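You operate a simulated robot arm through the tools that you are given. There is no shell and no other tool. Be economical: measure what you need, move in short steps, check, and stop when the job is done.

You are at the controls of a simulated robot arm. One attempt, no reset.

Task
Back off wing nuts L and N, then take out the brown relay.
Fine: open its latch, put it in the red tray; the earth nut stays down.

The check looks at the end state, three seconds after you hand in, the way a careful person would. Anything else that was tipped, shoved, dropped, spilled or broken makes it a failure.

Robot
A 7-joint arm with a two-finger parallel gripper, fixed in place. Base frame: the origin is at the foot of the arm, x ahead of it, y to its left, z up; the work surface is at about z = 0. Readings come in m, degrees, newtons and seconds.
With the tool pointing down near the work surface it reaches from about 0.22 to 0.58 m from the base axis. Its first joint turns from -66.0 to 66.0 degrees. Payload 2.5 kg.
The tool frame sits at the grasp point between the pads (the TCP): z along the fingers, y along the line on which they close. The tips reach 0.023 m beyond it. The gripper opens to 0.094 m. The fingers are 0.038 m wide and 0.01 m thick; the gripper's body (0.054 by 0.096 m) begins 0.039 m behind the TCP.
Orientation is that of the tool frame in the base frame, as a unit quaternion [w, x, y, z]. With the fingers straight down and closing along the base's y, the tool's x points along the base's -x, its y along +y and its z along -z.

Tools
- The arm moves only by the tool arm_command. Its argument "plan" is a list of rows, each a list of 7 numbers: the turn, a rotation vector about the tool's x, y, z in units of 8 degrees (1.0 is 8 degrees), then the shift along the tool's x, y, z in units of 40 mm (1.0 is 40 mm), then the gripper command, from -1 (fully open) to 1 (shut), values between in proportion. In form: [[ax, ay, az, dx, dy, dz, claw], ...]. A call has 1 to 10 rows; each row shifts and turns the commanded pose from where the row before left it, along the tool's axes as they then stand. A call with a number of a shift or a turn outside -1 to 1 is refused whole. A row lasts 0.2 s, in which the tool goes at most 0.05 m and 8.6 degrees; a call with a longer step from one row to the next is refused whole, and so is a gripper value outside its range. Where a pose cannot be reached the arm comes as near as it can. A force on the tool above 90 N (or 10 N above the force at the start of the call, whichever is more), or a blocked arm, ends the call early, and 0.2 s more pass. Each finger travels about 0.108 m/s and halts on what it meets, pressing with about 43 N; the grip force reading is that of the motor and also rises with nothing between the fingers. The clock runs only during rows and for 0.2 s after the last one: add rows that do not move to give the fingers time. The reply holds the time, the measured pose of the TCP, the force on the tool along the base axes, the opening and the grip force, in the units named above and with some noise.
- Cameras (640 x 400 px; columns grow to the right, rows downward): "scene" is fixed at [0.0913, -0.3929, 0.5523]; the picture's right is [0.98, -0.22, 0.00], its down [-0.11, -0.51, -0.85] and it looks along [0.19, 0.83, -0.52] (base axes); focal length 315 px, centre (320, 200). "wrist" rides on the gripper at [0.086, 0.016, -0.074] in the tool frame; the picture's right is [-0.18, 0.98, 0.00], its down [-0.58, -0.11, -0.81] and it looks along [-0.79, -0.15, 0.59] (tool axes); focal length 243 px, centre (320, 200). There is no depth. A picture from a camera that has moved, and an enlarged one, comes with that camera's place and axes in the base frame and with its lens.
- grab_frame(camera): a new picture of that camera. The clock stands still meanwhile.
- enlarge(camera, box): a new picture of the part [left, top, right, bottom] of that camera's present view, enlarged. The clock stands still meanwhile.
- hand_in(): hands the job in; it is judged then, once.

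Work in short steps. Places have to be worked out from the pictures, the camera data and where the tool is seen: move nearer, look again, correct. Check each grasp and each placing, and mend what went wrong. You have 120 turns and 68 pictures in all, those below and enlarged ones among them. Open the gripper and draw the arm clear of the work before you hand the job in, unless the task says otherwise; then end with one line.

The tools are called after "Emit:" as name(argument=value, ...) on one line, values as JSON. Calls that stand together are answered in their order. arm_command: Moves the arm, as the interface text tells. Its arguments: {"type":"object","properties":{"plan":{"type":"array","items":{"type":"array","items":{"type":"number"}}}},"required":["plan"]} The other tools are called the same way: grab_frame (camera) takes a picture; enlarge (camera, box) takes an enlarged picture of a part of a camera's view; hand_in () hands the job in.

At the start:

```text
time: 0.0
tool_pos: [0.2323, 0.2681, 0.2898]
ee_rot: [0.001, -0.001, 1.0, 0.0]
ft_force: [1.1, -1.0, -0.1]
grip_width: 0.094
grasp_force: 0.0
```

scene: 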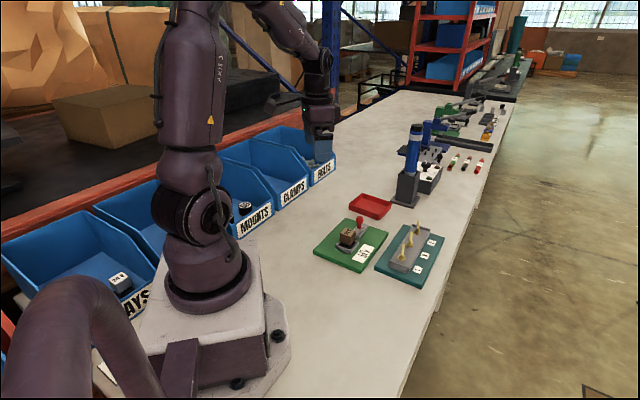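
wrist: 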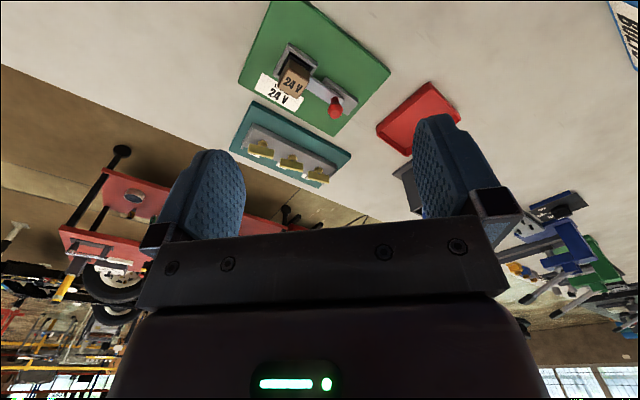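

I'll look closely at the two boards first.

Emit:
enlarge(camera="scene", box=[300, 180, 460, 300])

Emit:
enlarge(camera="wrist", box=[220, 0, 480, 200])

```text
3.33 times, centred on (380, 240) of scene
camera zoom: at [0.0913, -0.3929, 0.5523], right [0.98, -0.22, 0.0], down [-0.11, -0.51, -0.85], along [0.19, 0.83, -0.52], focal length 1050 px, centre (120, 67)
```

zoom: 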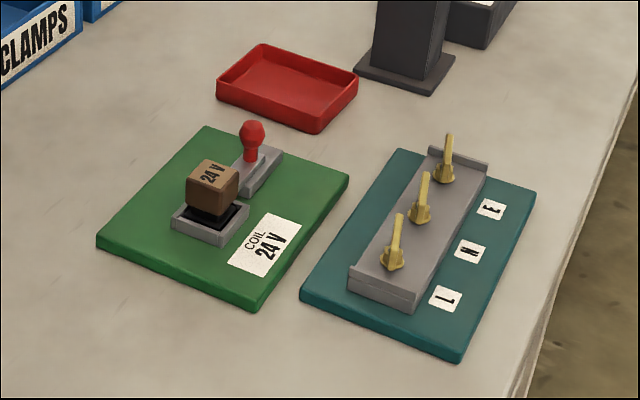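

```text
2.00 times, centred on (350, 100) of wrist
camera zoom: at [0.1461, 0.2845, 0.3658], right [0.18, 0.98, 0.0], down [0.58, -0.11, 0.81], along [0.79, -0.15, -0.59], focal length 485 px, centre (260, 400)
```

zoom: 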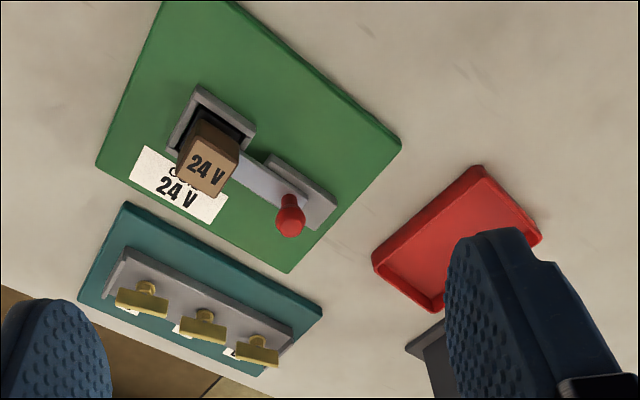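

The nuts are at about L(0.40,0.11), N(0.445,0.15), E(0.485,0.19). The relay is near (0.30,0.20), the knob near (0.35,0.27), and the tray near (0.44,0.40). I'll move lower and towards the boards for a closer wrist view.

Emit:
arm_command(plan=[[0, 0, 0, -0.15, -0.75, 0.75, -1], [0, 0, 0, -0.15, -0.75, 0.75, -1], [0, 0, 0, -0.15, -0.7, 0.75, -1], [0, 0, 0, 0, 0, 0, -1]])

Emit:
grab_frame(camera="wrist")

```text
time: 1.0
tool_pos: [0.2484, 0.1803, 0.1986]
ee_rot: [0.001, -0.001, 1.0, 0.0]
ft_force: [-0.1, 0.0, 0.2]
grip_width: 0.094
grasp_force: 0.1
```

```text
63 pictures are left
camera wrist: at [0.1626, 0.1959, 0.2743], right [0.18, 0.98, 0.0], down [0.58, -0.11, 0.81], along [0.79, -0.15, -0.59], focal length 243 px, centre (320, 200)
```

wrist: 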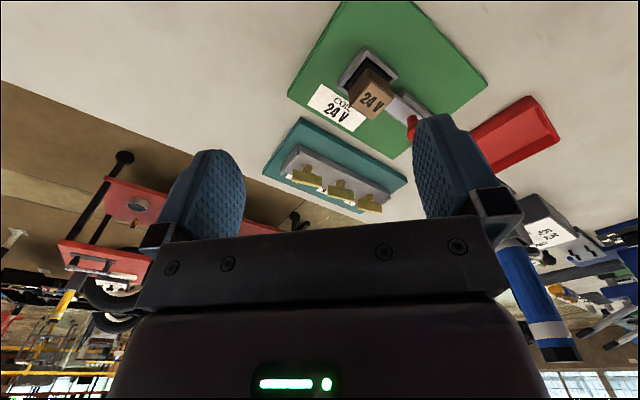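

Emit:
enlarge(camera="wrist", box=[256, 110, 416, 210])

Emit:
enlarge(camera="wrist", box=[300, 20, 492, 140])

Emit:
enlarge(camera="scene", box=[380, 215, 444, 255])

Emit:
enlarge(camera="scene", box=[325, 210, 389, 250])

```text
4.00 times, centred on (336, 160) of wrist
camera zoom: at [0.1626, 0.1959, 0.2743], right [0.18, 0.98, 0.0], down [0.58, -0.11, 0.81], along [0.79, -0.15, -0.59], focal length 970 px, centre (256, 360)
```

zoom: 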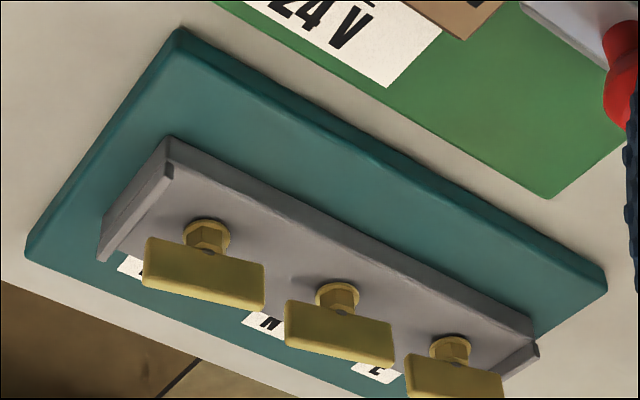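

```text
3.33 times, centred on (396, 80) of wrist
camera zoom: at [0.1626, 0.1959, 0.2743], right [0.18, 0.98, 0.0], down [0.58, -0.11, 0.81], along [0.79, -0.15, -0.59], focal length 809 px, centre (67, 600)
```

zoom: 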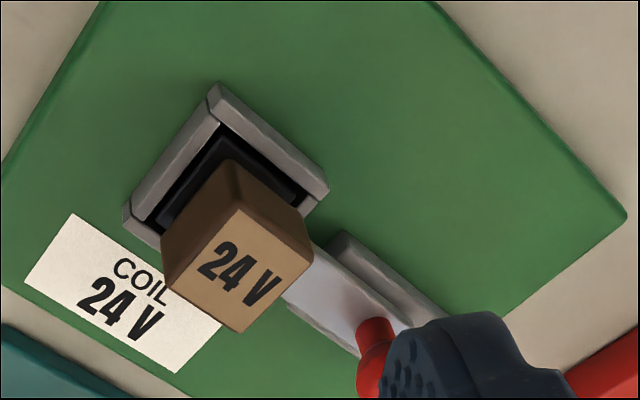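

```text
10.00 times, centred on (412, 235) of scene
camera zoom: at [0.0913, -0.3929, 0.5523], right [0.98, -0.22, 0.0], down [-0.11, -0.51, -0.85], along [0.19, 0.83, -0.52], focal length 3150 px, centre (-600, -150)
```

zoom: 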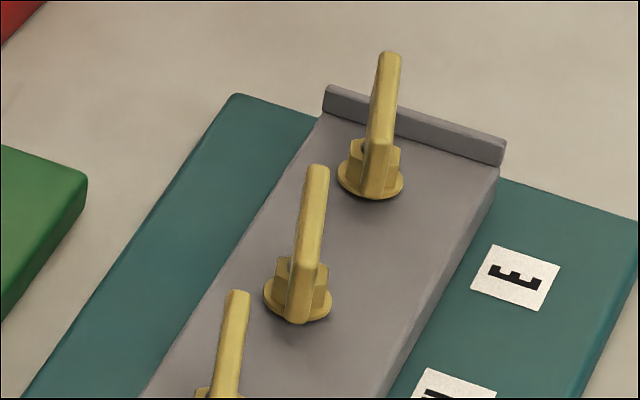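

```text
10.00 times, centred on (357, 230) of scene
camera zoom: at [0.0913, -0.3929, 0.5523], right [0.98, -0.22, 0.0], down [-0.11, -0.51, -0.85], along [0.19, 0.83, -0.52], focal length 3150 px, centre (-50, -100)
```

zoom: 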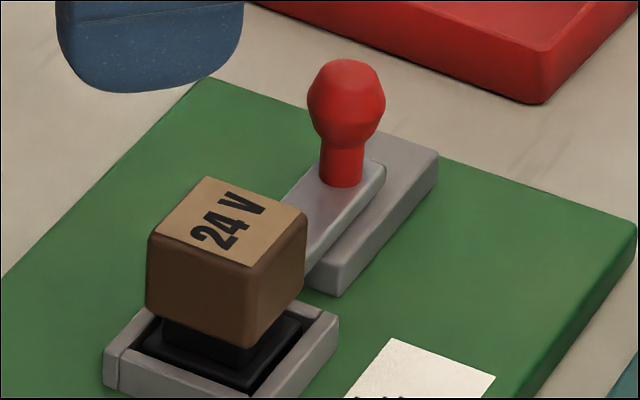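

The nuts are plates about 40 mm long, pointing near azimuth 61°. L is at about (0.411,0.131) and N at about (0.454,0.172), with tops near z=0.061. The latch looks like a slide with a red knob. I'll go above L while staying high, and start yawing clockwise so there is room to turn counter-clockwise.

Emit:
arm_command(plan=[[0, 0, 0, -0.815, -0.245, 0, -1], [0, 0, 0, -0.815, -0.245, 0, -1], [0, 0, 0, -0.815, -0.245, 0, -1], [0, 0, 0, -0.815, -0.245, 0, -1], [0, 0, 0, -0.815, -0.245, 0, -1], [0, 0, 0.99, 0, 0, 0, -1], [0, 0, 0.99, 0, 0, 0, -1], [0, 0, 0.99, 0, 0, 0, -1], [0, 0, 0.99, 0, 0, 0, -1], [0, 0, 0.99, 0, 0, 0, -1]])

Emit:
arm_command(plan=[[0, 0, 0.99, 0, 0, 0, -1], [0, 0, 0.99, 0, 0, 0, -1], [0, 0, 0.99, 0, 0, 0, -1], [0, 0, 0.99, 0, 0, 0, -1], [0, 0, 0.99, 0, 0, 0, -1], [0, 0, 0.99, 0, 0, 0, -1], [0, 0, 0.99, 0, 0, 0, -1], [0, 0, 0.99, 0, 0, 0, -1], [0, 0, 0.99, 0, 0, 0, -1], [0, 0, 0.99, 0, 0, 0, -1]])

Emit:
grab_frame(camera="wrist")

```text
time: 3.2
tool_pos: [0.4134, 0.1314, 0.2007]
ee_rot: [0.0, 0.34, 0.941, 0.0]
ft_force: [0.4, 0.1, -0.2]
grip_width: 0.0941
grasp_force: 0.1
```

```text
time: 5.4
tool_pos: [0.4123, 0.1323, 0.2]
ee_rot: [-0.001, 0.861, 0.508, 0.0]
ft_force: [-0.6, -0.2, -1.3]
grip_width: 0.094
grasp_force: 0.2
```

```text
58 pictures are left
camera wrist: at [0.4696, 0.1998, 0.2762], right [0.77, -0.64, 0.0], down [-0.38, -0.46, 0.81], along [-0.51, -0.62, -0.59], focal length 243 px, centre (320, 200)
```

wrist: 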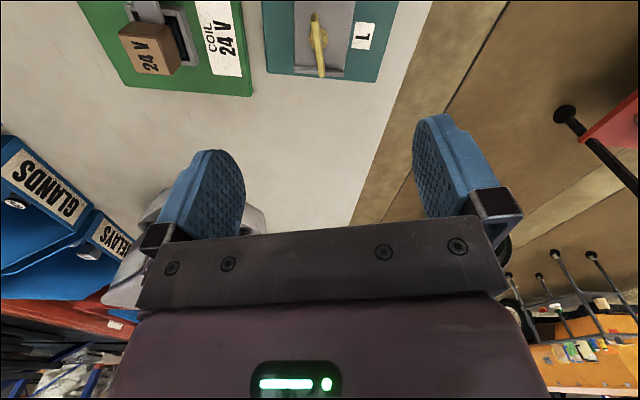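

Yaw −119° is reachable. I'll zoom on L to refine its place.

Emit:
enlarge(camera="wrist", box=[260, 0, 388, 80])

```text
5.00 times, centred on (324, 40) of wrist
camera zoom: at [0.4696, 0.1998, 0.2762], right [0.77, -0.64, 0.0], down [-0.38, -0.46, 0.81], along [-0.51, -0.62, -0.59], focal length 1213 px, centre (300, 1000)
```

zoom: 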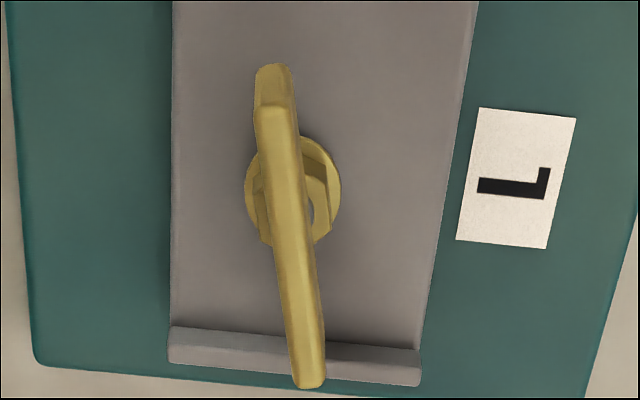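

L refines to (0.414,0.1335), plate azimuth about 59°. I'll narrow the opening to about 40 mm, align, and descend to just above it.

Emit:
arm_command(plan=[[0, 0, 0.25, 0.05, 0.02, 0, 0.15], [0, 0, 0, 0, 0, 0.9, 0.15], [0, 0, 0, 0, 0, 0.9, 0.15], [0, 0, 0, 0, 0, 0.9, 0.15], [0, 0, 0, 0, 0, 0, 0.15]])

Emit:
grab_frame(camera="wrist")

Emit:
enlarge(camera="scene", box=[340, 180, 468, 260])

```text
time: 6.6
tool_pos: [0.4141, 0.1325, 0.0935]
ee_rot: [0.0, 0.869, 0.495, 0.0]
ft_force: [-0.1, 0.4, 0.3]
grip_width: 0.0398
grasp_force: 0.1
```

```text
56 pictures are left
camera wrist: at [0.4733, 0.1982, 0.1684], right [0.75, -0.66, 0.0], down [-0.39, -0.44, 0.81], along [-0.53, -0.61, -0.59], focal length 243 px, centre (320, 200)
```

wrist: 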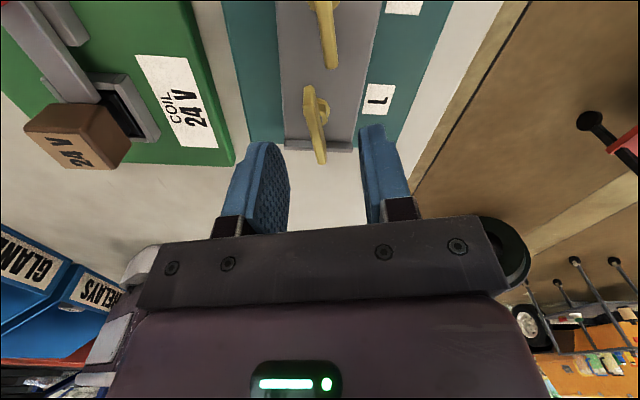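

```text
5.00 times, centred on (404, 220) of scene
camera zoom: at [0.0913, -0.3929, 0.5523], right [0.98, -0.22, 0.0], down [-0.11, -0.51, -0.85], along [0.19, 0.83, -0.52], focal length 1575 px, centre (-100, 100)
```

zoom: 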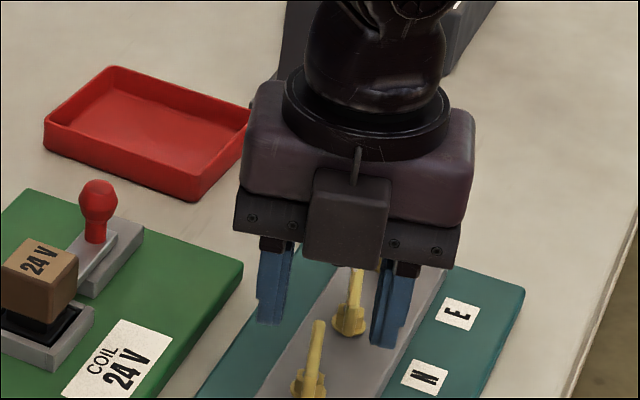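

L sits centred between the fingers. I'll descend so the tips are at z≈0.048 and close on the plate.

Emit:
arm_command(plan=[[0, 0, 0, 0, 0, 0.3, 0.15], [0, 0, 0, 0, 0, 0.26, 0.15], [0, 0, 0, 0, 0, 0, 0.5], [0, 0, 0, 0, 0, 0, 0.8], [0, 0, 0, 0, 0, 0, 1], [0, 0, 0, 0, 0, 0, 1]])

Emit:
enlarge(camera="scene", box=[340, 200, 468, 280])

```text
time: 8.0
tool_pos: [0.4135, 0.1343, 0.0695]
ee_rot: [-0.002, 0.869, 0.495, -0.003]
ft_force: [-16.1, 8.5, 3.2]
grip_width: 0.0053
grasp_force: 42.7
```

```text
5.00 times, centred on (404, 240) of scene
camera zoom: at [0.0913, -0.3929, 0.5523], right [0.98, -0.22, 0.0], down [-0.11, -0.51, -0.85], along [0.19, 0.83, -0.52], focal length 1575 px, centre (-100, 0)
```

zoom: 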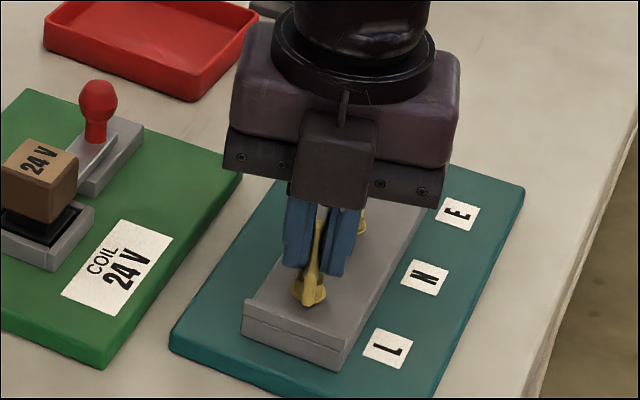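

L is gripped at 5.3 mm with a small side force. I'll ease that out and turn counter-clockwise about 40°.

Emit:
arm_command(plan=[[0, 0, 0, 0, -0.03, 0, 1], [0, 0, -0.8, 0, 0, 0, 1], [0, 0, -0.8, 0, 0, 0, 1], [0, 0, -0.8, 0, 0, 0, 1], [0, 0, -0.8, 0, 0, 0, 1], [0, 0, -0.8, 0, 0, 0, 1], [0, 0, -0.8, 0, 0, 0, 1], [0, 0, 0, 0, 0, 0, 1]])

Emit:
enlarge(camera="scene", box=[340, 200, 468, 280])

```text
time: 9.8
tool_pos: [0.4104, 0.1357, 0.0695]
ee_rot: [-0.005, 0.657, 0.754, -0.004]
ft_force: [-35.9, 10.3, 22.6]
grip_width: 0.0053
grasp_force: 43.0
```

```text
5.00 times, centred on (404, 240) of scene
camera zoom: at [0.0912, -0.3929, 0.5523], right [0.98, -0.22, 0.0], down [-0.11, -0.51, -0.85], along [0.19, 0.83, -0.52], focal length 1575 px, centre (-100, 0)
```

zoom: 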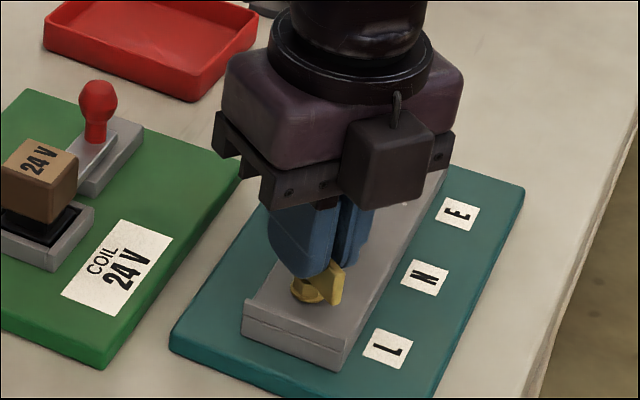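

L is turning; it's now at about 98°. I'll relieve the side and upward force, since the nut seems to climb, and keep turning.

Emit:
arm_command(plan=[[0, 0, 0, 0.03, -0.07, -0.03, 1], [0, 0, -0.8, 0, 0, -0.01, 1], [0, 0, -0.8, 0, 0, -0.01, 1], [0, 0, -0.8, 0, 0, -0.01, 1], [0, 0, -0.8, 0, 0, -0.01, 1], [0, 0, -0.8, 0, 0, -0.01, 1], [0, 0, -0.8, 0, 0, -0.01, 1], [0, 0, 0, 0, 0, 0, 1]])

Emit:
enlarge(camera="scene", box=[340, 200, 468, 280])

```text
time: 11.6
tool_pos: [0.4101, 0.1335, 0.0732]
ee_rot: [-0.001, 0.374, 0.927, -0.003]
ft_force: [-10.7, -0.3, 0.0]
grip_width: 0.0055
grasp_force: 42.9
```

```text
5.00 times, centred on (404, 240) of scene
camera zoom: at [0.0914, -0.3928, 0.5523], right [0.98, -0.22, 0.0], down [-0.11, -0.51, -0.85], along [0.19, 0.83, -0.52], focal length 1575 px, centre (-100, 0)
```

zoom: 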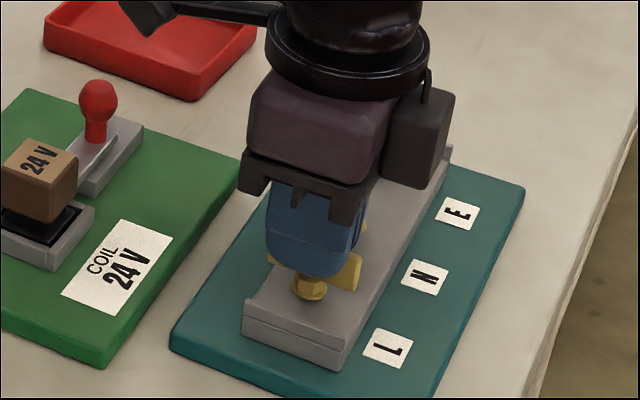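

L is now turned about 77° with almost no load. I'll continue another 50°.

Emit:
arm_command(plan=[[0, 0, -0.8, 0, 0, -0.01, 1], [0, 0, -0.8, 0, 0, -0.01, 1], [0, 0, -0.8, 0, 0, -0.01, 1], [0, 0, -0.8, 0, 0, -0.01, 1], [0, 0, -0.8, 0, 0, -0.01, 1], [0, 0, -0.8, 0, 0, -0.01, 1], [0, 0, -0.8, 0, 0, -0.01, 1], [0, 0, -0.8, 0, 0, -0.01, 1], [0, 0, 0, 0, 0, 0, 1]])

Emit:
enlarge(camera="scene", box=[340, 200, 468, 280])

```text
time: 13.6
tool_pos: [0.4096, 0.133, 0.0744]
ee_rot: [-0.004, -0.063, 0.998, -0.003]
ft_force: [-7.4, -21.3, -0.3]
grip_width: 0.0054
grasp_force: 43.0
```

```text
5.00 times, centred on (404, 240) of scene
camera zoom: at [0.0914, -0.3928, 0.5523], right [0.98, -0.22, 0.0], down [-0.11, -0.51, -0.85], along [0.19, 0.83, -0.52], focal length 1575 px, centre (-100, 0)
```

zoom: 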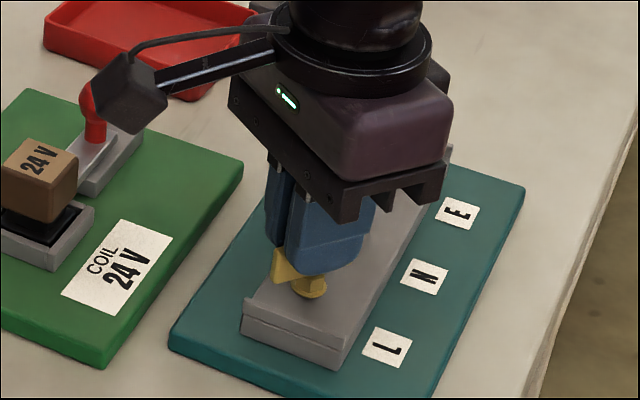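

It's now turned about 128° and clearly risen. I'll relieve the −y load and keep going.

Emit:
arm_command(plan=[[0, 0, -0.8, 0, -0.03, -0.01, 1], [0, 0, -0.8, 0, 0, -0.01, 1], [0, 0, -0.8, 0, 0, -0.01, 1], [0, 0, -0.8, 0, 0, -0.01, 1], [0, 0, -0.8, 0, 0, -0.01, 1], [0, 0, -0.8, 0, 0, -0.01, 1], [0, 0, -0.8, 0, 0, -0.01, 1], [0, 0, -0.8, 0, 0, -0.01, 1], [0, 0, 0, 0, 0, 0, 1]])

Emit:
enlarge(camera="scene", box=[340, 200, 468, 280])

```text
time: 15.6
tool_pos: [0.4109, 0.1327, 0.0789]
ee_rot: [0.0, -0.488, 0.873, 0.0]
ft_force: [-1.7, -13.8, 0.0]
grip_width: 0.0052
grasp_force: 43.1
```

```text
5.00 times, centred on (404, 240) of scene
camera zoom: at [0.0914, -0.3928, 0.5523], right [0.98, -0.22, 0.0], down [-0.11, -0.51, -0.85], along [0.19, 0.83, -0.52], focal length 1575 px, centre (-100, 0)
```

zoom: 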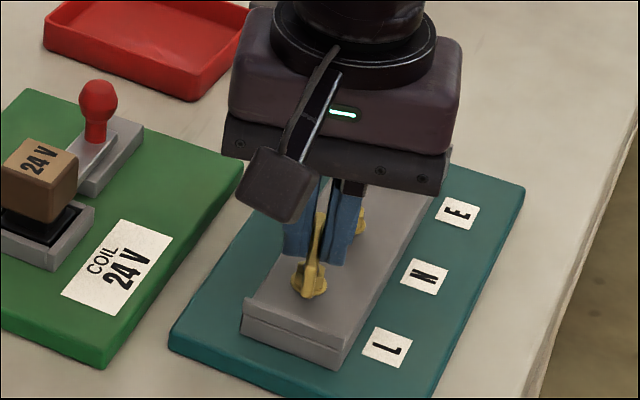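

L has made a half turn. I'll release, lift, and compare its height against the N and E nuts.

Emit:
arm_command(plan=[[0, 0, 0, 0, 0, 0, 0.5], [0, 0, 0, 0, 0, 0, 0.15], [0, 0, 0, 0, 0, -0.6, 0.15], [0, 0, 0, 0, 0, -1, 0.15], [0, 0, 0, 0, 0, -1, 0.15], [0, 0, 0, 0, 0, 0, 0.15]])

Emit:
enlarge(camera="scene", box=[372, 212, 452, 262])

Emit:
enlarge(camera="wrist", box=[240, 0, 400, 100])

```text
time: 17.0
tool_pos: [0.4115, 0.1339, 0.1846]
ee_rot: [0.001, -0.488, 0.873, 0.001]
ft_force: [0.6, 0.1, 0.4]
grip_width: 0.0395
grasp_force: 0.0
```

```text
8.00 times, centred on (412, 237) of scene
camera zoom: at [0.0913, -0.3929, 0.5523], right [0.98, -0.22, 0.0], down [-0.11, -0.51, -0.85], along [0.19, 0.83, -0.52], focal length 2520 px, centre (-416, -96)
```

zoom: 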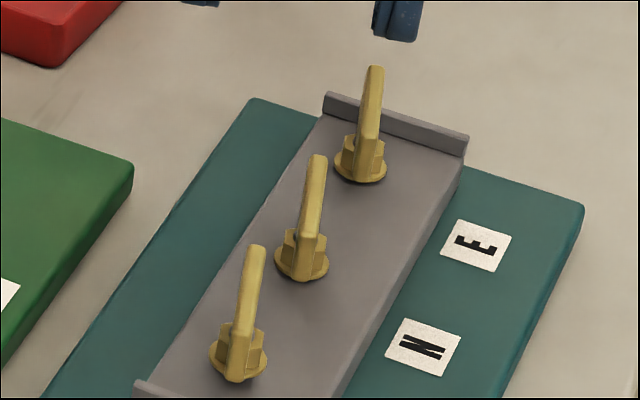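

```text
4.00 times, centred on (320, 50) of wrist
camera zoom: at [0.3529, 0.0686, 0.2589], right [-0.74, 0.67, 0.0], down [0.4, 0.44, 0.81], along [0.54, 0.6, -0.59], focal length 970 px, centre (320, 800)
```

zoom: 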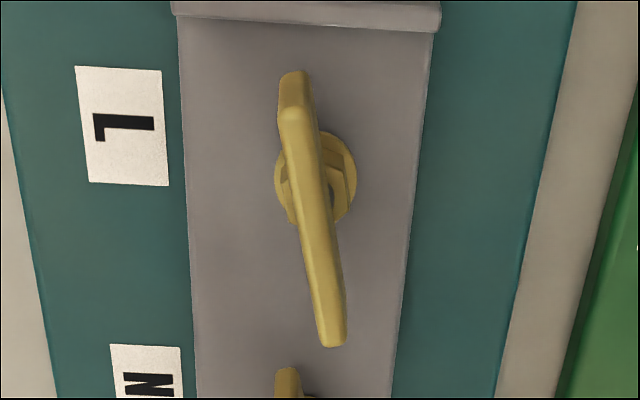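

L rose about 4 mm and held its place. 179° could be marginal, so I'll regrip here and turn another ~65° while watching for a stop.

Emit:
arm_command(plan=[[0, 0, 0, 0, 0, 1, 0.15], [0, 0, 0, 0, 0, 1, 0.15], [0, 0, 0, 0, 0, 0.68, 0.15], [0, 0, 0, 0, 0, 0, 0.15], [0, 0, 0, 0, 0, 0, 0.6], [0, 0, 0, 0, 0, 0, 1], [0, 0, 0, 0, 0, 0, 1], [0, 0, 0, 0, 0, 0, 1]])

Emit:
arm_command(plan=[[0, 0, -0.8, 0, 0, -0.012, 1], [0, 0, -0.8, 0, 0, -0.012, 1], [0, 0, -0.8, 0, 0, -0.012, 1], [0, 0, -0.8, 0, 0, -0.012, 1], [0, 0, -0.8, 0, 0, -0.012, 1], [0, 0, 0, 0, 0, 0, 1]])

Emit:
enlarge(camera="scene", box=[340, 200, 468, 280])

```text
time: 18.8
tool_pos: [0.4104, 0.1325, 0.0757]
ee_rot: [0.001, -0.488, 0.873, 0.0]
ft_force: [9.4, -0.6, 0.8]
grip_width: 0.0055
grasp_force: 43.4
```

```text
time: 20.2
tool_pos: [0.4096, 0.1328, 0.0785]
ee_rot: [0.0, 0.711, -0.703, 0.0]
ft_force: [9.2, -2.4, 0.4]
grip_width: 0.0053
grasp_force: 43.3
```

```text
5.00 times, centred on (404, 240) of scene
camera zoom: at [0.0914, -0.3928, 0.5523], right [0.98, -0.22, 0.0], down [-0.11, -0.51, -0.85], along [0.19, 0.83, -0.52], focal length 1575 px, centre (-100, 0)
```

zoom: 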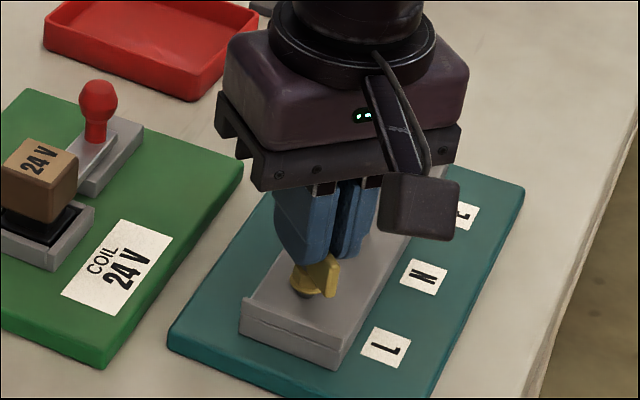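

There's now a visible gap under L's flange, at about 211° of turn. I'll give it 32° more, then release and lift.

Emit:
arm_command(plan=[[0, 0, -0.8, 0, 0, -0.012, 1], [0, 0, -0.8, 0, 0, -0.012, 1], [0, 0, -0.8, 0, 0, -0.012, 1], [0, 0, -0.8, 0, 0, -0.012, 1], [0, 0, -0.8, 0, 0, -0.012, 1], [0, 0, 0, 0, 0, 0, 1], [0, 0, 0, 0, 0, 0, 0.5], [0, 0, 0, 0, 0, 0, 0.15]])

Emit:
arm_command(plan=[[0, 0, 0, 0, 0, -0.8, 0.15], [0, 0, 0, 0, 0, -1, 0.15], [0, 0, 0, 0, 0, -1, 0.15], [0, 0, 0, 0, 0, 0, 0.15]])

Emit:
enlarge(camera="scene", box=[372, 212, 452, 262])

Emit:
grab_frame(camera="wrist")

```text
time: 22.0
tool_pos: [0.4105, 0.1339, 0.0818]
ee_rot: [0.0, 0.877, -0.481, 0.0]
ft_force: [-0.9, -0.2, 0.6]
grip_width: 0.0398
grasp_force: 0.1
```

```text
time: 23.0
tool_pos: [0.4126, 0.1331, 0.1961]
ee_rot: [0.001, 0.877, -0.48, 0.0]
ft_force: [0.1, 0.4, -1.0]
grip_width: 0.0397
grasp_force: 0.1
```

```text
8.00 times, centred on (412, 237) of scene
camera zoom: at [0.0913, -0.3929, 0.5523], right [0.98, -0.22, 0.0], down [-0.11, -0.51, -0.85], along [0.19, 0.83, -0.52], focal length 2520 px, centre (-416, -96)
```

zoom: 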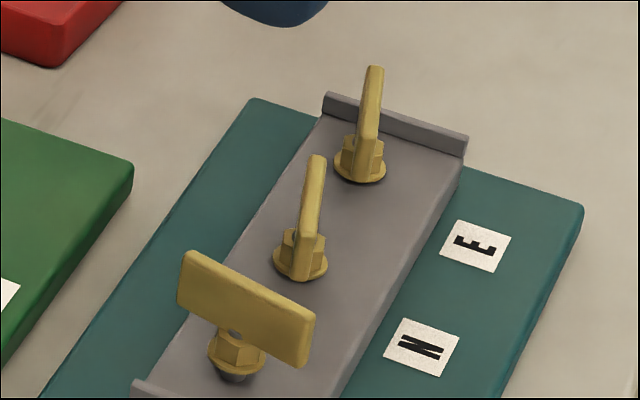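

```text
45 pictures are left
camera wrist: at [0.4458, 0.0515, 0.27], right [-0.93, -0.37, 0.0], down [-0.22, 0.55, 0.81], along [-0.3, 0.75, -0.59], focal length 243 px, centre (320, 200)
```

wrist: 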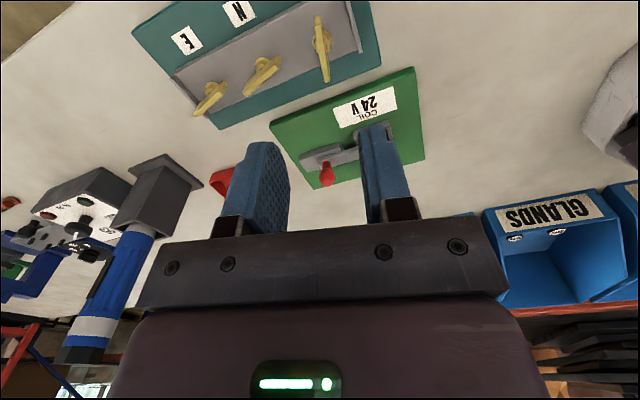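

L is clearly backed off and stays. I'll shift over N and unwind the wrist 243° at height.

Emit:
arm_command(plan=[[0, 0, 0, -0.15, -0.72, 0, 0.15], [0, 0, 0, -0.15, -0.72, 0, 0.15], [0, 0, 1, 0, 0, 0, 0.15], [0, 0, 1, 0, 0, 0, 0.15], [0, 0, 1, 0, 0, 0, 0.15], [0, 0, 1, 0, 0, 0, 0.15], [0, 0, 1, 0, 0, 0, 0.15], [0, 0, 1, 0, 0, 0, 0.15], [0, 0, 1, 0, 0, 0, 0.15], [0, 0, 1, 0, 0, 0, 0.15]])

Emit:
arm_command(plan=[[0, 0, 1, 0, 0, 0, 0.15], [0, 0, 1, 0, 0, 0, 0.15], [0, 0, 1, 0, 0, 0, 0.15], [0, 0, 1, 0, 0, 0, 0.15], [0, 0, 1, 0, 0, 0, 0.15], [0, 0, 1, 0, 0, 0, 0.15], [0, 0, 1, 0, 0, 0, 0.15], [0, 0, 1, 0, 0, 0, 0.15], [0, 0, 1, 0, 0, 0, 0.15], [0, 0, 1, 0, 0, 0, 0.15]])

Emit:
arm_command(plan=[[0, 0, 1, 0, 0, 0, 0.15], [0, 0, 1, 0, 0, 0, 0.15], [0, 0, 1, 0, 0, 0, 0.15], [0, 0, 1, 0, 0, 0, 0.15], [0, 0, 1, 0, 0, 0, 0.15], [0, 0, 1, 0, 0, 0, 0.15], [0, 0, 1, 0, 0, 0, 0.15], [0, 0, 1, 0, 0, 0, 0.15], [0, 0, 1, 0, 0, 0, 0.15], [0, 0, 1, 0, 0, 0, 0.15]])

Emit:
arm_command(plan=[[0, 0, 0.9, 0, 0, 0, 0.15], [0, 0, 0.9, 0, 0, 0, 0.15], [0, 0, 0.6, 0, 0, 0, 0.15], [0, 0, 0, 0, 0, 0, 0.15]])

Emit:
enlarge(camera="wrist", box=[260, 0, 388, 80])

```text
time: 25.2
tool_pos: [0.4524, 0.1741, 0.1933]
ee_rot: [0.0, -0.487, 0.873, 0.0]
ft_force: [0.2, -0.8, -0.1]
grip_width: 0.0399
grasp_force: 0.0
```

```text
time: 27.4
tool_pos: [0.4521, 0.1742, 0.1932]
ee_rot: [0.0, 0.189, 0.982, 0.0]
ft_force: [-0.6, -0.5, -0.5]
grip_width: 0.0399
grasp_force: 0.0
```

```text
time: 29.6
tool_pos: [0.4531, 0.1738, 0.1935]
ee_rot: [0.0, 0.775, 0.631, 0.001]
ft_force: [0.1, 0.8, 0.0]
grip_width: 0.0398
grasp_force: 0.0
```

```text
time: 30.6
tool_pos: [0.454, 0.1742, 0.1947]
ee_rot: [0.0, 0.87, 0.493, -0.001]
ft_force: [0.4, -0.3, 1.0]
grip_width: 0.0401
grasp_force: 0.0
```

```text
5.00 times, centred on (324, 40) of wrist
camera zoom: at [0.5115, 0.24, 0.2691], right [0.75, -0.66, 0.0], down [-0.39, -0.44, 0.81], along [-0.53, -0.6, -0.59], focal length 1213 px, centre (300, 1000)
```

zoom: 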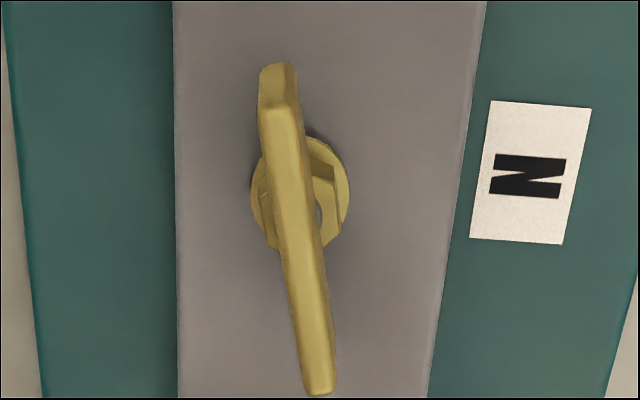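

N is at about (0.455,0.176), already aligned with the tool. I'll descend, grip it as I did L, and check.

Emit:
arm_command(plan=[[0, 0, 0, 0.035, 0, 0.9, 0.15], [0, 0, 0, 0, 0, 0.9, 0.15], [0, 0, 0, 0, 0, 0.8, 0.15], [0, 0, 0, 0, 0, 0.3, 0.15], [0, 0, 0, 0, 0, 0.2, 0.15], [0, 0, 0, 0, 0, 0, 0.5], [0, 0, 0, 0, 0, 0, 0.8], [0, 0, 0, 0, 0, 0, 1], [0, 0, 0, 0, 0, 0, 1]])

Emit:
enlarge(camera="scene", box=[340, 200, 468, 280])

```text
time: 32.6
tool_pos: [0.4536, 0.1761, 0.069]
ee_rot: [0.0, 0.869, 0.494, -0.001]
ft_force: [-0.5, 0.8, -0.1]
grip_width: 0.0053
grasp_force: 42.7
```

```text
5.00 times, centred on (404, 240) of scene
camera zoom: at [0.0913, -0.3929, 0.5523], right [0.98, -0.22, 0.0], down [-0.11, -0.51, -0.85], along [0.19, 0.83, -0.52], focal length 1575 px, centre (-100, 0)
```

zoom: 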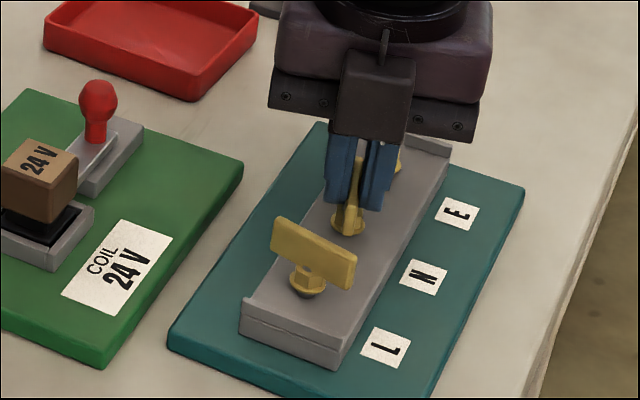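

The grip on N is clean with zero side force. I'll turn it counter-clockwise.

Emit:
arm_command(plan=[[0, 0, -0.8, 0, 0, -0.004, 1], [0, 0, -0.8, 0, 0, -0.004, 1], [0, 0, -0.8, 0, 0, -0.004, 1], [0, 0, -0.8, 0, 0, -0.004, 1], [0, 0, -0.8, 0, 0, -0.004, 1], [0, 0, -0.8, 0, 0, -0.004, 1], [0, 0, -0.8, 0, 0, -0.004, 1], [0, 0, -0.8, 0, 0, -0.004, 1], [0, 0, 0, 0, 0, 0, 1]])

Emit:
enlarge(camera="scene", box=[340, 200, 468, 280])

```text
time: 34.6
tool_pos: [0.4533, 0.1752, 0.071]
ee_rot: [-0.002, 0.57, 0.822, -0.001]
ft_force: [-14.2, 5.9, -0.2]
grip_width: 0.0057
grasp_force: 43.0
```

```text
5.00 times, centred on (404, 240) of scene
camera zoom: at [0.0913, -0.3928, 0.5523], right [0.98, -0.22, 0.0], down [-0.11, -0.51, -0.85], along [0.19, 0.83, -0.52], focal length 1575 px, centre (-100, 0)
```

zoom: 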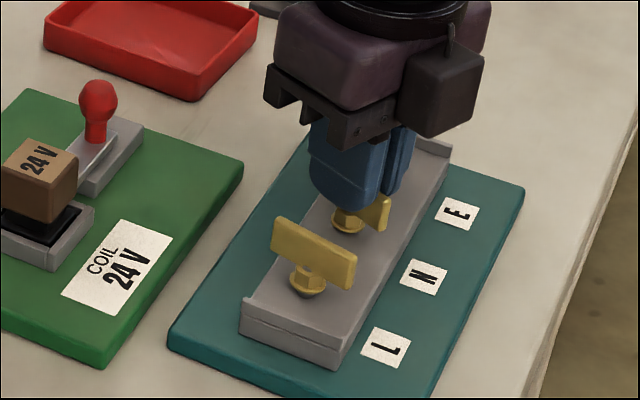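

N is at 51° with light loads. I'll continue in two steps.

Emit:
arm_command(plan=[[0, 0, -0.8, 0, -0.03, -0.004, 1], [0, 0, -0.8, 0, 0, -0.004, 1], [0, 0, -0.8, 0, 0, -0.004, 1], [0, 0, -0.8, 0, 0, -0.004, 1], [0, 0, -0.8, 0, 0, -0.004, 1], [0, 0, -0.8, 0, 0, -0.004, 1], [0, 0, -0.8, 0, 0, -0.004, 1], [0, 0, -0.8, 0, 0, -0.004, 1], [0, 0, 0, 0, 0, 0, 1]])

Emit:
arm_command(plan=[[0, 0, -0.8, 0, 0, -0.004, 1], [0, 0, -0.8, 0, 0, -0.004, 1], [0, 0, -0.8, 0, 0, -0.004, 1], [0, 0, -0.8, 0, 0, -0.004, 1], [0, 0, -0.8, 0, 0, -0.004, 1], [0, 0, -0.8, 0, 0, -0.004, 1], [0, 0, -0.8, 0, 0, -0.004, 1], [0, 0, -0.8, 0, 0, -0.004, 1], [0, 0, 0, 0, 0, 0, 1]])

Emit:
enlarge(camera="scene", box=[340, 200, 468, 280])

```text
time: 36.6
tool_pos: [0.4515, 0.1744, 0.073]
ee_rot: [-0.002, 0.158, 0.987, 0.0]
ft_force: [-14.9, 6.5, 0.4]
grip_width: 0.0051
grasp_force: 43.0
```

```text
time: 38.6
tool_pos: [0.4513, 0.175, 0.0737]
ee_rot: [-0.002, -0.283, 0.959, -0.001]
ft_force: [-3.5, 4.2, -0.4]
grip_width: 0.0055
grasp_force: 43.5
```

```text
5.00 times, centred on (404, 240) of scene
camera zoom: at [0.0914, -0.3928, 0.5523], right [0.98, -0.22, 0.0], down [-0.11, -0.51, -0.85], along [0.19, 0.83, -0.52], focal length 1575 px, centre (-100, 0)
```

zoom: 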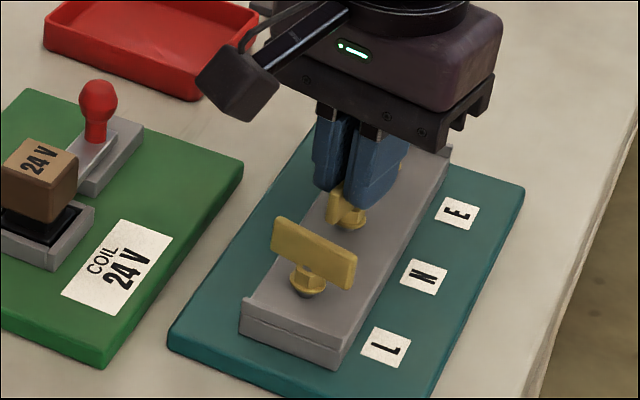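

N has turned 154°. I'll turn it about 88° more to match L.

Emit:
arm_command(plan=[[0, 0, -0.8, 0, 0, -0.004, 1], [0, 0, -0.8, 0, 0, -0.004, 1], [0, 0, -0.8, 0, 0, -0.004, 1], [0, 0, -0.8, 0, 0, -0.004, 1], [0, 0, -0.8, 0, 0, -0.004, 1], [0, 0, -0.8, 0, 0, -0.004, 1], [0, 0, -0.8, 0, 0, -0.004, 1], [0, 0, 0, 0, 0, 0, 1]])

Emit:
arm_command(plan=[[0, 0, -0.8, 0, 0, -0.004, 1], [0, 0, -0.8, 0, 0, -0.004, 1], [0, 0, -0.8, 0, 0, -0.004, 1], [0, 0, -0.8, 0, 0, -0.004, 1], [0, 0, -0.8, 0, 0, -0.004, 1], [0, 0, -0.8, 0, 0, -0.004, 1], [0, 0, -0.8, 0, 0, -0.004, 1], [0, 0, 0, 0, 0, 0, 1]])

Emit:
enlarge(camera="scene", box=[340, 200, 468, 280])

```text
time: 40.4
tool_pos: [0.4527, 0.1738, 0.0764]
ee_rot: [-0.001, -0.627, 0.779, 0.0]
ft_force: [1.3, -10.3, 0.5]
grip_width: 0.005
grasp_force: 43.0
```

```text
time: 42.2
tool_pos: [0.453, 0.1749, 0.0767]
ee_rot: [0.002, 0.877, -0.481, 0.001]
ft_force: [2.3, -8.0, -1.1]
grip_width: 0.0052
grasp_force: 43.4
```

```text
5.00 times, centred on (404, 240) of scene
camera zoom: at [0.0914, -0.3928, 0.5523], right [0.98, -0.22, 0.0], down [-0.11, -0.51, -0.85], along [0.19, 0.83, -0.52], focal length 1575 px, centre (-100, 0)
```

zoom: 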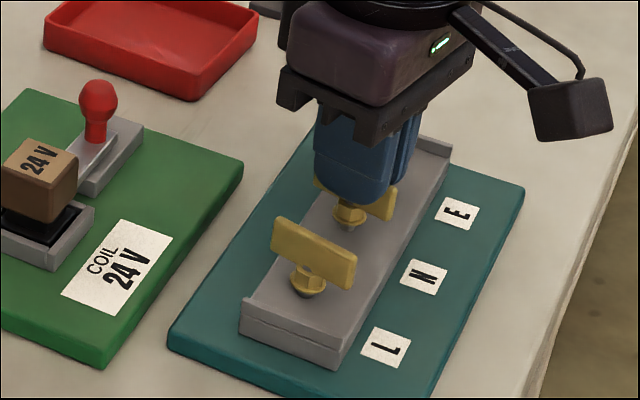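

N is backed off about 243° too. I'll release, lift, and begin unwinding.

Emit:
arm_command(plan=[[0, 0, 0, 0, 0, 0, 0.5], [0, 0, 0, 0, 0, 0, 0.15], [0, 0, 0, 0, 0, -0.8, 0.15], [0, 0, 0, 0, 0, -1, 0.15], [0, 0, 0, 0, 0, -1, 0.15], [0, 0, 0, 0, 0, -1, -1], [0, 0, 0, 0, 0, 0, -1]])

Emit:
arm_command(plan=[[0, 0, 1, 0, 0, 0, -1], [0, 0, 1, 0, 0, 0, -1], [0, 0, 1, 0, 0, 0, -1], [0, 0, 1, 0, 0, 0, -1], [0, 0, 1, 0, 0, 0, -1], [0, 0, 1, 0, 0, 0, -1], [0, 0, 1, 0, 0, 0, -1], [0, 0, 1, 0, 0, 0, -1], [0, 0, 1, 0, 0, 0, -1], [0, 0, 1, 0, 0, 0, -1]])

Emit:
enlarge(camera="scene", box=[330, 200, 458, 280])

Emit:
grab_frame(camera="wrist")

```text
time: 43.8
tool_pos: [0.4518, 0.1746, 0.2289]
ee_rot: [0.0, 0.877, -0.481, -0.001]
ft_force: [0.2, 0.1, -0.3]
grip_width: 0.0943
grasp_force: 0.0
```

```text
time: 46.0
tool_pos: [0.4529, 0.1753, 0.2297]
ee_rot: [0.0, -0.36, 0.933, 0.0]
ft_force: [-0.2, 0.5, -0.4]
grip_width: 0.0942
grasp_force: 0.1
```

```text
5.00 times, centred on (394, 240) of scene
camera zoom: at [0.0913, -0.3929, 0.5523], right [0.98, -0.22, 0.0], down [-0.11, -0.51, -0.85], along [0.19, 0.83, -0.52], focal length 1575 px, centre (-50, 0)
```

zoom: 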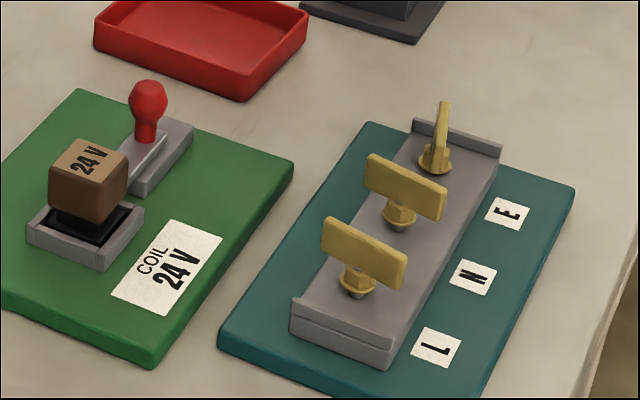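

```text
38 pictures are left
camera wrist: at [0.3788, 0.1285, 0.3048], right [-0.53, 0.85, 0.0], down [0.5, 0.31, 0.81], along [0.69, 0.42, -0.59], focal length 243 px, centre (320, 200)
```

wrist: 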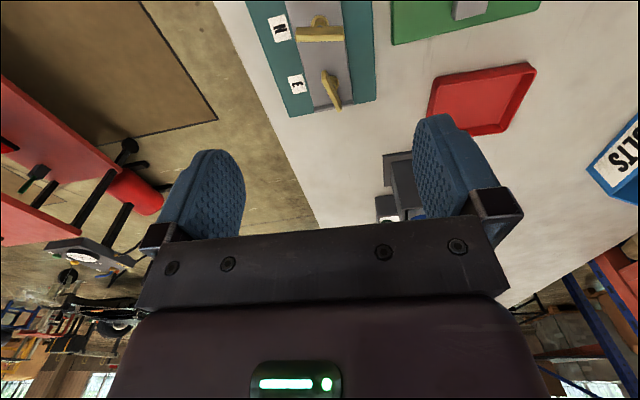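

L and N are both raised and E is untouched. Next I'll move over the relay board to view the latch closely.

Emit:
arm_command(plan=[[0, 0, 0, 0.565, 0.8, 0.25, -1], [0, 0, 0, 0.565, 0.8, 0.25, -1], [0, 0, 0, 0.565, 0.8, 0.25, -1], [0, 0, 0, 0.565, 0.8, 0.25, -1], [0, 0, 0, 0, 0, 0, -1]])

Emit:
grab_frame(camera="wrist")

```text
time: 47.2
tool_pos: [0.2982, 0.2083, 0.187]
ee_rot: [-0.001, -0.362, 0.932, 0.0]
ft_force: [-0.9, -0.5, -0.1]
grip_width: 0.0941
grasp_force: 0.2
```

```text
37 pictures are left
camera wrist: at [0.224, 0.162, 0.2622], right [-0.53, 0.85, 0.0], down [0.5, 0.31, 0.81], along [0.69, 0.43, -0.59], focal length 243 px, centre (320, 200)
```

wrist: 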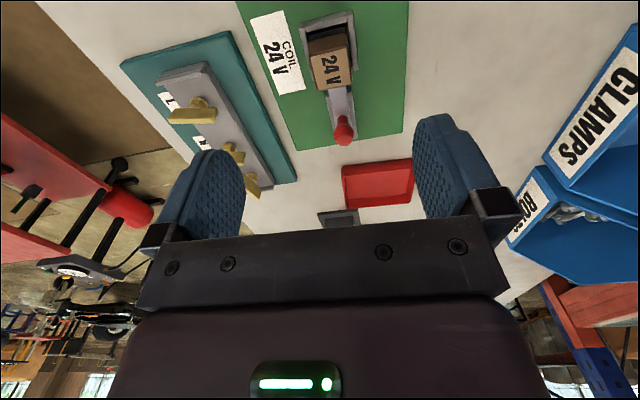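

Emit:
enlarge(camera="wrist", box=[260, 0, 420, 100])

Emit:
enlarge(camera="wrist", box=[300, 70, 428, 150])

```text
4.00 times, centred on (340, 50) of wrist
camera zoom: at [0.224, 0.162, 0.2622], right [-0.53, 0.85, 0.0], down [0.5, 0.31, 0.81], along [0.69, 0.43, -0.59], focal length 970 px, centre (240, 800)
```

zoom: 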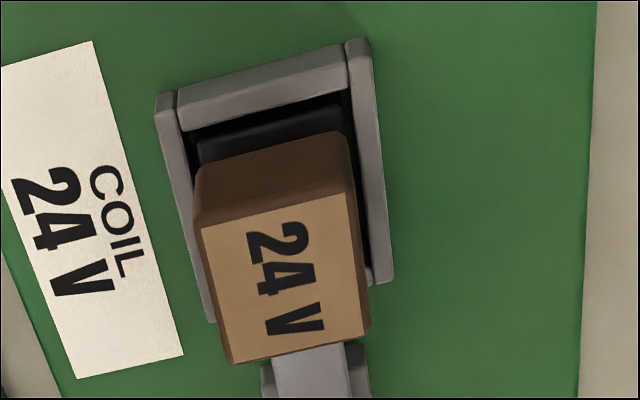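

```text
5.00 times, centred on (364, 110) of wrist
camera zoom: at [0.224, 0.162, 0.2622], right [-0.53, 0.85, 0.0], down [0.5, 0.31, 0.81], along [0.69, 0.43, -0.59], focal length 1213 px, centre (100, 650)
```

zoom: 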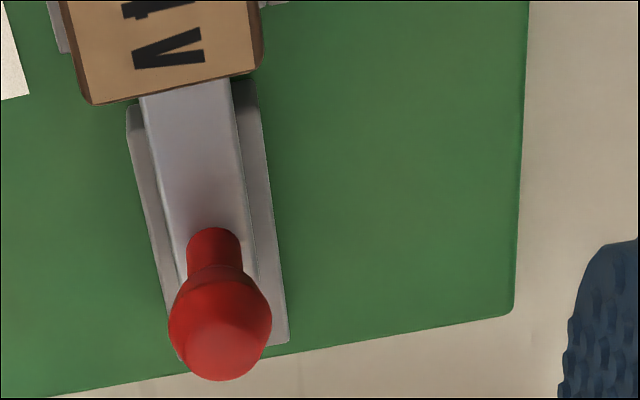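

The latch is a tongue sliding in a channel, along az≈44°, away from the relay. The knob head is at about (0.353,0.270,0.057), diameter about 21 mm. The relay is at about (0.3035,0.2225), 28 mm square, top at about 0.061. I'll move above the knob.

Emit:
arm_command(plan=[[0, 0, 0, -0.69, 0.075, 0.2, -0.28], [0, 0, 0, -0.69, 0.075, 0.6, -0.28], [0, 0, 0, -0.675, 0.07, 0.6, -0.28], [0, 0, -0.2, 0, 0, 0.6, -0.28], [0, 0, 0, 0, 0, 0.0, -0.28]])

Emit:
grab_frame(camera="wrist")

Emit:
enlarge(camera="scene", box=[320, 190, 416, 250])

```text
time: 48.4
tool_pos: [0.3546, 0.2703, 0.1072]
ee_rot: [0.0, -0.375, 0.927, 0.001]
ft_force: [1.0, 0.5, -0.1]
grip_width: 0.0602
grasp_force: 0.0
```

```text
34 pictures are left
camera wrist: at [0.2813, 0.2215, 0.1832], right [-0.55, 0.83, 0.0], down [0.49, 0.33, 0.81], along [0.67, 0.44, -0.59], focal length 243 px, centre (320, 200)
```

wrist: 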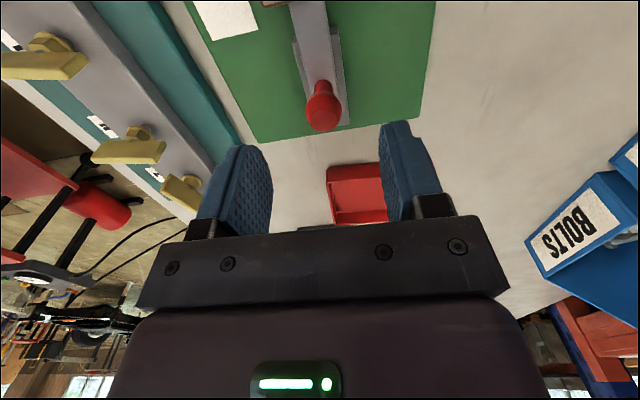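

```text
6.67 times, centred on (368, 220) of scene
camera zoom: at [0.0913, -0.3929, 0.5523], right [0.98, -0.22, 0.0], down [-0.11, -0.51, -0.85], along [0.19, 0.83, -0.52], focal length 2100 px, centre (0, 67)
```

zoom: 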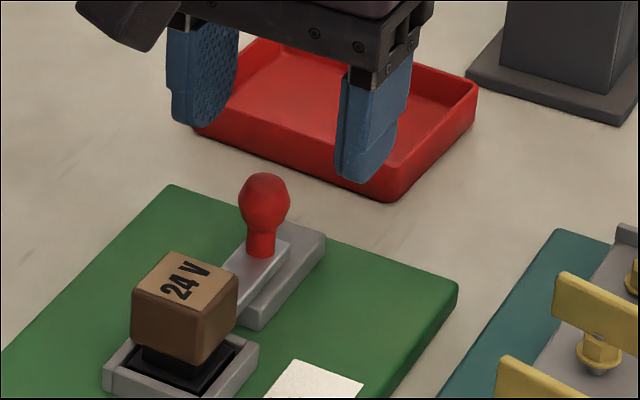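

The knob is centred laterally and slightly behind the TCP. I'll descend to tip height ~0.044 and grip.

Emit:
arm_command(plan=[[0, 0, 0, 0.08, 0.03, 0.5, -0.28], [0, 0, 0, 0, 0, 0.5, -0.28], [0, 0, 0, 0, 0, 0, 0], [0, 0, 0, 0, 0, 0, 0.5], [0, 0, 0, 0, 0, 0, 1], [0, 0, 0, 0, 0, 0, 1]])

Emit:
enlarge(camera="scene", box=[320, 190, 416, 250])

```text
time: 49.8
tool_pos: [0.35, 0.2706, 0.0701]
ee_rot: [0.0, -0.377, 0.926, 0.001]
ft_force: [-6.1, 9.1, -0.1]
grip_width: 0.0191
grasp_force: 43.1
```

```text
6.67 times, centred on (368, 220) of scene
camera zoom: at [0.0913, -0.3928, 0.5523], right [0.98, -0.22, 0.0], down [-0.11, -0.51, -0.85], along [0.19, 0.83, -0.52], focal length 2100 px, centre (0, 67)
```

zoom: 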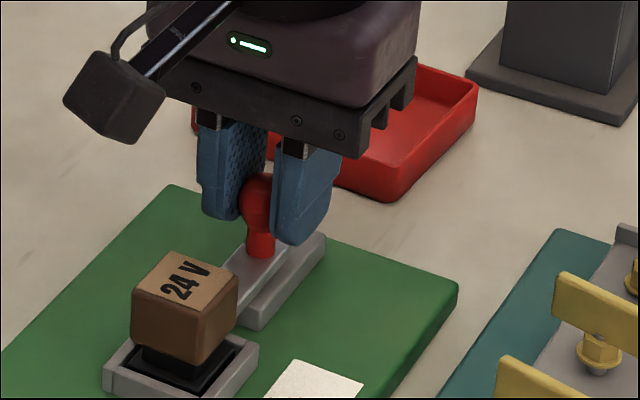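

The knob is gripped at 19 mm. I'll pull it along the slide, away from the relay, in small steps.

Emit:
arm_command(plan=[[0, 0, 0, -0.15, 0, 0, 1], [0, 0, 0, -0.15, 0, 0, 1], [0, 0, 0, -0.15, 0, 0, 1], [0, 0, 0, 0, 0, 0, 1]])

Emit:
enlarge(camera="scene", box=[320, 190, 416, 250])

```text
time: 50.8
tool_pos: [0.3627, 0.283, 0.0704]
ee_rot: [-0.001, -0.375, 0.927, 0.002]
ft_force: [-12.4, 13.2, 0.0]
grip_width: 0.0192
grasp_force: 43.3
```

```text
6.67 times, centred on (368, 220) of scene
camera zoom: at [0.0913, -0.3929, 0.5523], right [0.98, -0.22, 0.0], down [-0.11, -0.51, -0.85], along [0.19, 0.83, -0.52], focal length 2100 px, centre (0, 67)
```

zoom: 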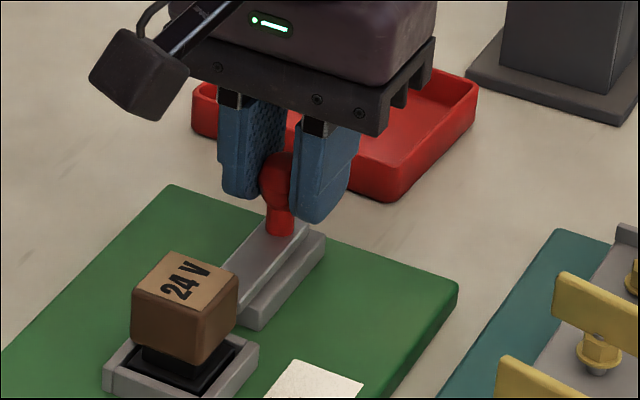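

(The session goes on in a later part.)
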